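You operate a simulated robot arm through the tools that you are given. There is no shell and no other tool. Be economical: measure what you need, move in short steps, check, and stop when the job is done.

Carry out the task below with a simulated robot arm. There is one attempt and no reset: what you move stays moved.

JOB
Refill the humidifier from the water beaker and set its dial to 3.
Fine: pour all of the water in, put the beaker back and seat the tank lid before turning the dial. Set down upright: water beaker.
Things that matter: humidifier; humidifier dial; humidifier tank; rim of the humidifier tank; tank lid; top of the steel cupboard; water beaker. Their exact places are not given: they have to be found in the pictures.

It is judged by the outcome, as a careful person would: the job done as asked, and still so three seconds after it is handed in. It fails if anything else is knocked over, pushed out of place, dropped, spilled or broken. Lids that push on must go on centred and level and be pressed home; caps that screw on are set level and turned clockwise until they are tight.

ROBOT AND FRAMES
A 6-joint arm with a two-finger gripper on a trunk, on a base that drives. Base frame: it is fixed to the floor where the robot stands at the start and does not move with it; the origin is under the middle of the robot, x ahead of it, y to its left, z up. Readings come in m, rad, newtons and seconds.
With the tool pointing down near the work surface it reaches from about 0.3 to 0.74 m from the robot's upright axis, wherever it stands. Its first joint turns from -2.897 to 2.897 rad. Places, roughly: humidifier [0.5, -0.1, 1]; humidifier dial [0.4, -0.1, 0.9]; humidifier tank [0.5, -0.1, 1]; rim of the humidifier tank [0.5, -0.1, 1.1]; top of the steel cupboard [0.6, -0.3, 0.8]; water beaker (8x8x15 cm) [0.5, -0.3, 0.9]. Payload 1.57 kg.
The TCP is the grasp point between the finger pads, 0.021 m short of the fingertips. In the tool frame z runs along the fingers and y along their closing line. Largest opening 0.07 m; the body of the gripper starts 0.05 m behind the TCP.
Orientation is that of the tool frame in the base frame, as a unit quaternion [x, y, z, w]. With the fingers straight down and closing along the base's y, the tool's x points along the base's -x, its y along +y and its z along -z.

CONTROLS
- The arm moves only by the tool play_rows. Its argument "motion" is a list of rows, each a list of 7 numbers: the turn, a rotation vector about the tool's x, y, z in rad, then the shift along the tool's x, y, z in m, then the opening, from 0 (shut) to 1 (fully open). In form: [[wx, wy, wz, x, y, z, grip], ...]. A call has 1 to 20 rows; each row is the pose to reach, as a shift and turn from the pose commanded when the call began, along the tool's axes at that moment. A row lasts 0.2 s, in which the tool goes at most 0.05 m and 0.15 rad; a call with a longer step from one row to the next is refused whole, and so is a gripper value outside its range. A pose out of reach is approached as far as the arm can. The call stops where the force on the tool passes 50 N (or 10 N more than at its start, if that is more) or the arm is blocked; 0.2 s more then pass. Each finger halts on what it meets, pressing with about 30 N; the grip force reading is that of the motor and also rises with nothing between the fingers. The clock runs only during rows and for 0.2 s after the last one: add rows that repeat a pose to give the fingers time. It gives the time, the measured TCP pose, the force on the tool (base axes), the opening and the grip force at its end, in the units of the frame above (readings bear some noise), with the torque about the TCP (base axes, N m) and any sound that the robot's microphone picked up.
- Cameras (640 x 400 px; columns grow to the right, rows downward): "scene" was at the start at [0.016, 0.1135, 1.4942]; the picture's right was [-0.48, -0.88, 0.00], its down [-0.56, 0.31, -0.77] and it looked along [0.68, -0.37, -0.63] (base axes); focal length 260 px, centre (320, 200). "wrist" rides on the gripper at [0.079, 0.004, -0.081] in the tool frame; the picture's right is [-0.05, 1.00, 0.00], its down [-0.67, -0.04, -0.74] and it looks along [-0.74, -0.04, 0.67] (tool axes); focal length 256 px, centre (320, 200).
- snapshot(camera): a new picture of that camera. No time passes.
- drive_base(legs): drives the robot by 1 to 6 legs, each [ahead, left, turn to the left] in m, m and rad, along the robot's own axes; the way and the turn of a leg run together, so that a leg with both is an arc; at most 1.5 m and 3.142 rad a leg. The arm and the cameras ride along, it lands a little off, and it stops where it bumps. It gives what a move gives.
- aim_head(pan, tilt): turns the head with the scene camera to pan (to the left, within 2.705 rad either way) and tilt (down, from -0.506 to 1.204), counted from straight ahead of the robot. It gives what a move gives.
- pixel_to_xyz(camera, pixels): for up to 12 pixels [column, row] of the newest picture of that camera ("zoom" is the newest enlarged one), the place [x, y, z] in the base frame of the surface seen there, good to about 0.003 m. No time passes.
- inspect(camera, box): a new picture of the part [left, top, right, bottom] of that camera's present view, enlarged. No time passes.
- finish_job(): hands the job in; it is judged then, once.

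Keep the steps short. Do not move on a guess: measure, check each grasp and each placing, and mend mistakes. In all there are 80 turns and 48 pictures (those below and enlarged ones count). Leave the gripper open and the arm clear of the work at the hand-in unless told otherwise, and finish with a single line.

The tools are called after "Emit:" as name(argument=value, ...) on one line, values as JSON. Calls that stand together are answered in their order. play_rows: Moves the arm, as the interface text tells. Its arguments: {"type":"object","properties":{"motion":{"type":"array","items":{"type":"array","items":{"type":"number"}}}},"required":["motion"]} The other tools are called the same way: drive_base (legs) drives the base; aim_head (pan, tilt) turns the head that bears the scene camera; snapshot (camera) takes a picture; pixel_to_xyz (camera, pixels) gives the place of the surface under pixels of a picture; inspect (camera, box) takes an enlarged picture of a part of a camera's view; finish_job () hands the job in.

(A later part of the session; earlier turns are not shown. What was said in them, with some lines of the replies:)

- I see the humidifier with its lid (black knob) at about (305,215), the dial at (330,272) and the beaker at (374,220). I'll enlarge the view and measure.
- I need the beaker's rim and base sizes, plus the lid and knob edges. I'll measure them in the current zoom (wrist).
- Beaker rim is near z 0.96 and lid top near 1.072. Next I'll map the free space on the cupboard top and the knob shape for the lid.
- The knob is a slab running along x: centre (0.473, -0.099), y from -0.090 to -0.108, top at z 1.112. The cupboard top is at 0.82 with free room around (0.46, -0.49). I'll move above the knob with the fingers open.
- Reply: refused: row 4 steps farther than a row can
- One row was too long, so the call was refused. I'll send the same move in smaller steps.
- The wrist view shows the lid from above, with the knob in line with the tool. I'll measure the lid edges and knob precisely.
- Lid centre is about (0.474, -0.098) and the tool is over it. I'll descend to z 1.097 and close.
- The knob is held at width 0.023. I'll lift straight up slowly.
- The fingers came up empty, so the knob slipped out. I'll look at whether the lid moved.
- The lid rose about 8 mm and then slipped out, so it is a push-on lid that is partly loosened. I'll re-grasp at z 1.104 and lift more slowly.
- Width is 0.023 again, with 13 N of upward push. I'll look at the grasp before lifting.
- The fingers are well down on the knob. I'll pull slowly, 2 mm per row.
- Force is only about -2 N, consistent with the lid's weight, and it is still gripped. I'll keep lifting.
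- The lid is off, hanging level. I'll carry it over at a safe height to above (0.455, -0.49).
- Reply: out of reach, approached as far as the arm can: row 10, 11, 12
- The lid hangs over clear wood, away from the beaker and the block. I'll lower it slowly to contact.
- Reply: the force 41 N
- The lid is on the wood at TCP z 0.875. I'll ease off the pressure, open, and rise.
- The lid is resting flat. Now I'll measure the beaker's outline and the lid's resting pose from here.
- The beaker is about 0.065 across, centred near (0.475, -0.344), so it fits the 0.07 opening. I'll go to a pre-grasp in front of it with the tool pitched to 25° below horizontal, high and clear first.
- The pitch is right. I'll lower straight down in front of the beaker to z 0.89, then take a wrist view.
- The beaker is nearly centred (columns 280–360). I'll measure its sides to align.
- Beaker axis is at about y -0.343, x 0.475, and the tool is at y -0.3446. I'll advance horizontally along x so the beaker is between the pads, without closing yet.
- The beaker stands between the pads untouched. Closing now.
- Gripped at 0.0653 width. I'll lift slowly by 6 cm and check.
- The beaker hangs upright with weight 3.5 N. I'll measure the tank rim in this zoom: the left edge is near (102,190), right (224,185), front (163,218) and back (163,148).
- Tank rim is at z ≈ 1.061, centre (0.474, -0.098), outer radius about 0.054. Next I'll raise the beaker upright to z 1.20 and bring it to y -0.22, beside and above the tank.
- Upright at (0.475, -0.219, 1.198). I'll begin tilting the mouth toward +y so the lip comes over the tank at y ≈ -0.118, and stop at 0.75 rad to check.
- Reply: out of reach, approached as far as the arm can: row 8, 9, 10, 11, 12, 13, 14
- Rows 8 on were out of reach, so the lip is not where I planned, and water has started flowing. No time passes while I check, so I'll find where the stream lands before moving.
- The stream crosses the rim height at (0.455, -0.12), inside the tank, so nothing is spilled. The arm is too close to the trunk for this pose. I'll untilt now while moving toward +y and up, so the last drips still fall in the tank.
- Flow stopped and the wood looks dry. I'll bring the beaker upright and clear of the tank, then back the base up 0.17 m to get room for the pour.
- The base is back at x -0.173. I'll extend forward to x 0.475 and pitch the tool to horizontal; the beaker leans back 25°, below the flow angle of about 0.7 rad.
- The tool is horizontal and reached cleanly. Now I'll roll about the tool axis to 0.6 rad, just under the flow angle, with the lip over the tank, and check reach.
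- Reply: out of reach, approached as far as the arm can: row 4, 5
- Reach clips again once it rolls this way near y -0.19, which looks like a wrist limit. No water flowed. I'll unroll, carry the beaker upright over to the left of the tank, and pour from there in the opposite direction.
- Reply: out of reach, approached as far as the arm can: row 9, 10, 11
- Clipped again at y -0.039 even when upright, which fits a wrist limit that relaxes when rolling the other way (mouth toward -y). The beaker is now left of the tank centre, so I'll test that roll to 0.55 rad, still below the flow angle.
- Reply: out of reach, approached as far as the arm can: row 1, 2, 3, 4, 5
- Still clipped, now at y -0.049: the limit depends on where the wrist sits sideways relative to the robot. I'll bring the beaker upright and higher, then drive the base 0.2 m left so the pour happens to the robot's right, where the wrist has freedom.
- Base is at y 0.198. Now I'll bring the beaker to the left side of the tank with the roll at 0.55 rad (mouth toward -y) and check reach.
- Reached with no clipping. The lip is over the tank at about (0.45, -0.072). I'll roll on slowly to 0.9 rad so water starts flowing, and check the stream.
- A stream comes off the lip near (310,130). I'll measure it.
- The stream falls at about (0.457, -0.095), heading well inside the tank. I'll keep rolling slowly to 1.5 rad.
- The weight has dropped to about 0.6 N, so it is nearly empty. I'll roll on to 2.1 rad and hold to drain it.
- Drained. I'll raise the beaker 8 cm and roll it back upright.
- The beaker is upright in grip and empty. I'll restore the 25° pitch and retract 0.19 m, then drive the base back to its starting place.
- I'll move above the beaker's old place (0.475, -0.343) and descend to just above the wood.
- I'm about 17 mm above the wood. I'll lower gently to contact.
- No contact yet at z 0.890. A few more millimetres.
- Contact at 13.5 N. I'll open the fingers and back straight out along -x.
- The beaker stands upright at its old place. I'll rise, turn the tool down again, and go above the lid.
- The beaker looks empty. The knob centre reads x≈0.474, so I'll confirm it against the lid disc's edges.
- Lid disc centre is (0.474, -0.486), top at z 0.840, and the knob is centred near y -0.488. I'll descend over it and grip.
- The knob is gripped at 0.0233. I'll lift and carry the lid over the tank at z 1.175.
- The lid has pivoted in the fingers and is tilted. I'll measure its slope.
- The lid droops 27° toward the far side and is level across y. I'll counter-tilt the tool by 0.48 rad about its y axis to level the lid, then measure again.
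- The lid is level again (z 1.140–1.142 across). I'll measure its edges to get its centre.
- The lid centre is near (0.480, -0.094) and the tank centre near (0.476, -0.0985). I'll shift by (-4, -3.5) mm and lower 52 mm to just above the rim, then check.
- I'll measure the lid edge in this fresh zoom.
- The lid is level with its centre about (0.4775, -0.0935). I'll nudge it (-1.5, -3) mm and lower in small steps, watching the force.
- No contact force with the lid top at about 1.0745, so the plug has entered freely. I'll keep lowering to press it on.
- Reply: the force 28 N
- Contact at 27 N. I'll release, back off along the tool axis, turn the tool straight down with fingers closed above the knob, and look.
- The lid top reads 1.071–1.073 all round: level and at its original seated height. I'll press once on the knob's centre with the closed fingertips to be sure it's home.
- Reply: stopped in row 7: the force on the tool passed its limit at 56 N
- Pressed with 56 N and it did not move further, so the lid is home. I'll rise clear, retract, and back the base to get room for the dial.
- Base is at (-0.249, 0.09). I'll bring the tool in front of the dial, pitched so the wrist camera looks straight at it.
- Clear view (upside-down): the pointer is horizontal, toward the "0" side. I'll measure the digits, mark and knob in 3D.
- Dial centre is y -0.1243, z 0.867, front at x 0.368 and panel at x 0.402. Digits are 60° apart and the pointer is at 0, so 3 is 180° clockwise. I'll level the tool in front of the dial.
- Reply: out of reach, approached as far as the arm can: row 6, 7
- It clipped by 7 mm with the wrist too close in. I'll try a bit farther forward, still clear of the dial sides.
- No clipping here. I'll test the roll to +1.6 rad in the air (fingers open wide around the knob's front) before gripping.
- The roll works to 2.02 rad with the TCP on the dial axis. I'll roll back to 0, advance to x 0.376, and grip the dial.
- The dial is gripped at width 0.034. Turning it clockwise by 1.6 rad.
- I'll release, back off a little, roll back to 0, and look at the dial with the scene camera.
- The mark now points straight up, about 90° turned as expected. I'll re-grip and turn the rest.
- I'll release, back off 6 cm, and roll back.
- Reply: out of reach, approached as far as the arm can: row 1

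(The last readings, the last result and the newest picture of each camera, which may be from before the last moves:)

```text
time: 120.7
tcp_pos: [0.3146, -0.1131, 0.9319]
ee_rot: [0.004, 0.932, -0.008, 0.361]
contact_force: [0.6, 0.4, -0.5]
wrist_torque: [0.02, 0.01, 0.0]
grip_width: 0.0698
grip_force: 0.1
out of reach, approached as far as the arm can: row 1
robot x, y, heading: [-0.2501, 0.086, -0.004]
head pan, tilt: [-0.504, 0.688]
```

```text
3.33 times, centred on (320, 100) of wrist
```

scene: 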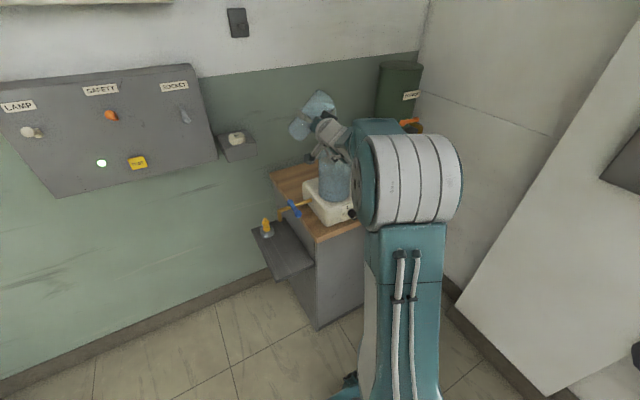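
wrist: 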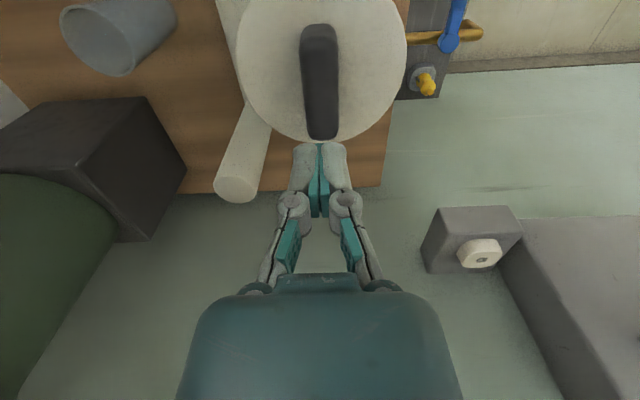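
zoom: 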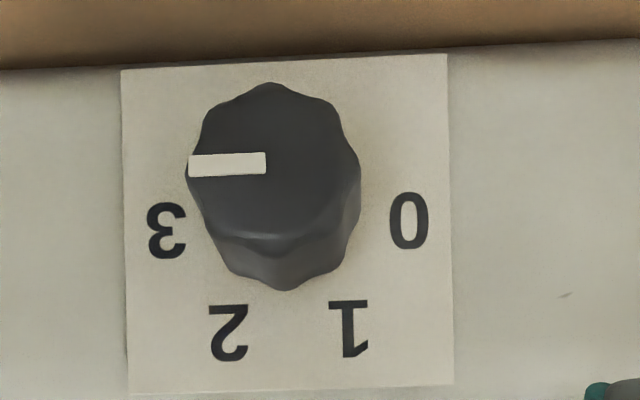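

The pointer is exactly on 3. I'll retract clear and take one last look at the whole scene.

Emit:
play_rows(motion=[[0, 0, 0, 0, 0, -0.04, 1], [0, 0, 0, 0, 0, -0.08, 1], [0, 0, 0, 0, 0, -0.12, 1], [0, 0, 0, 0, 0, -0.12, 1]])

Emit:
snapshot(camera="wrist")

Emit:
snapshot(camera="scene")

```text
time: 121.7
tcp_pos: [0.2321, -0.111, 1.0209]
ee_rot: [0.003, 0.932, -0.007, 0.362]
contact_force: [0.1, -0.9, 0.3]
wrist_torque: [-0.01, -0.01, 0.02]
grip_width: 0.0701
grip_force: 0.1
robot x, y, heading: [-0.2507, 0.0887, -0.01]
head pan, tilt: [-0.504, 0.688]
```

```text
1 pictures are left
```

wrist: 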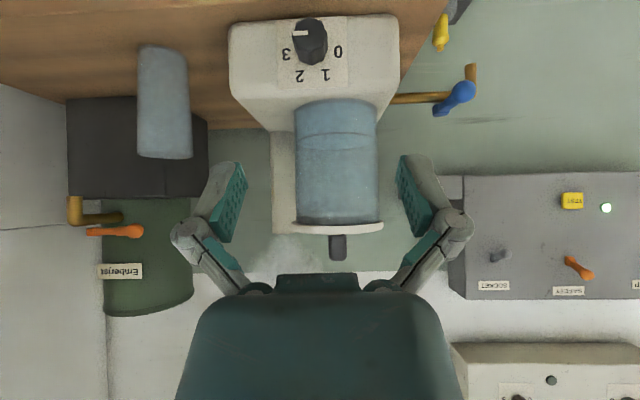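

```text
0 pictures are left
```

scene: 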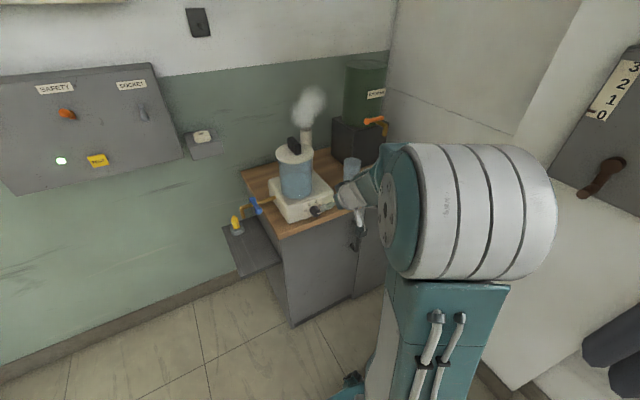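

The humidifier is misting from its pole. The lid is seated level, the beaker is upright in its place, the dial is on 3, and the gripper is open and clear. Handing in.

Emit:
finish_job()

```text
The job is handed in.
```

The humidifier is refilled with all the water from the beaker and its dial is set to 3; the lid is pressed home, the empty beaker is back upright in its place, and I saw no spills.
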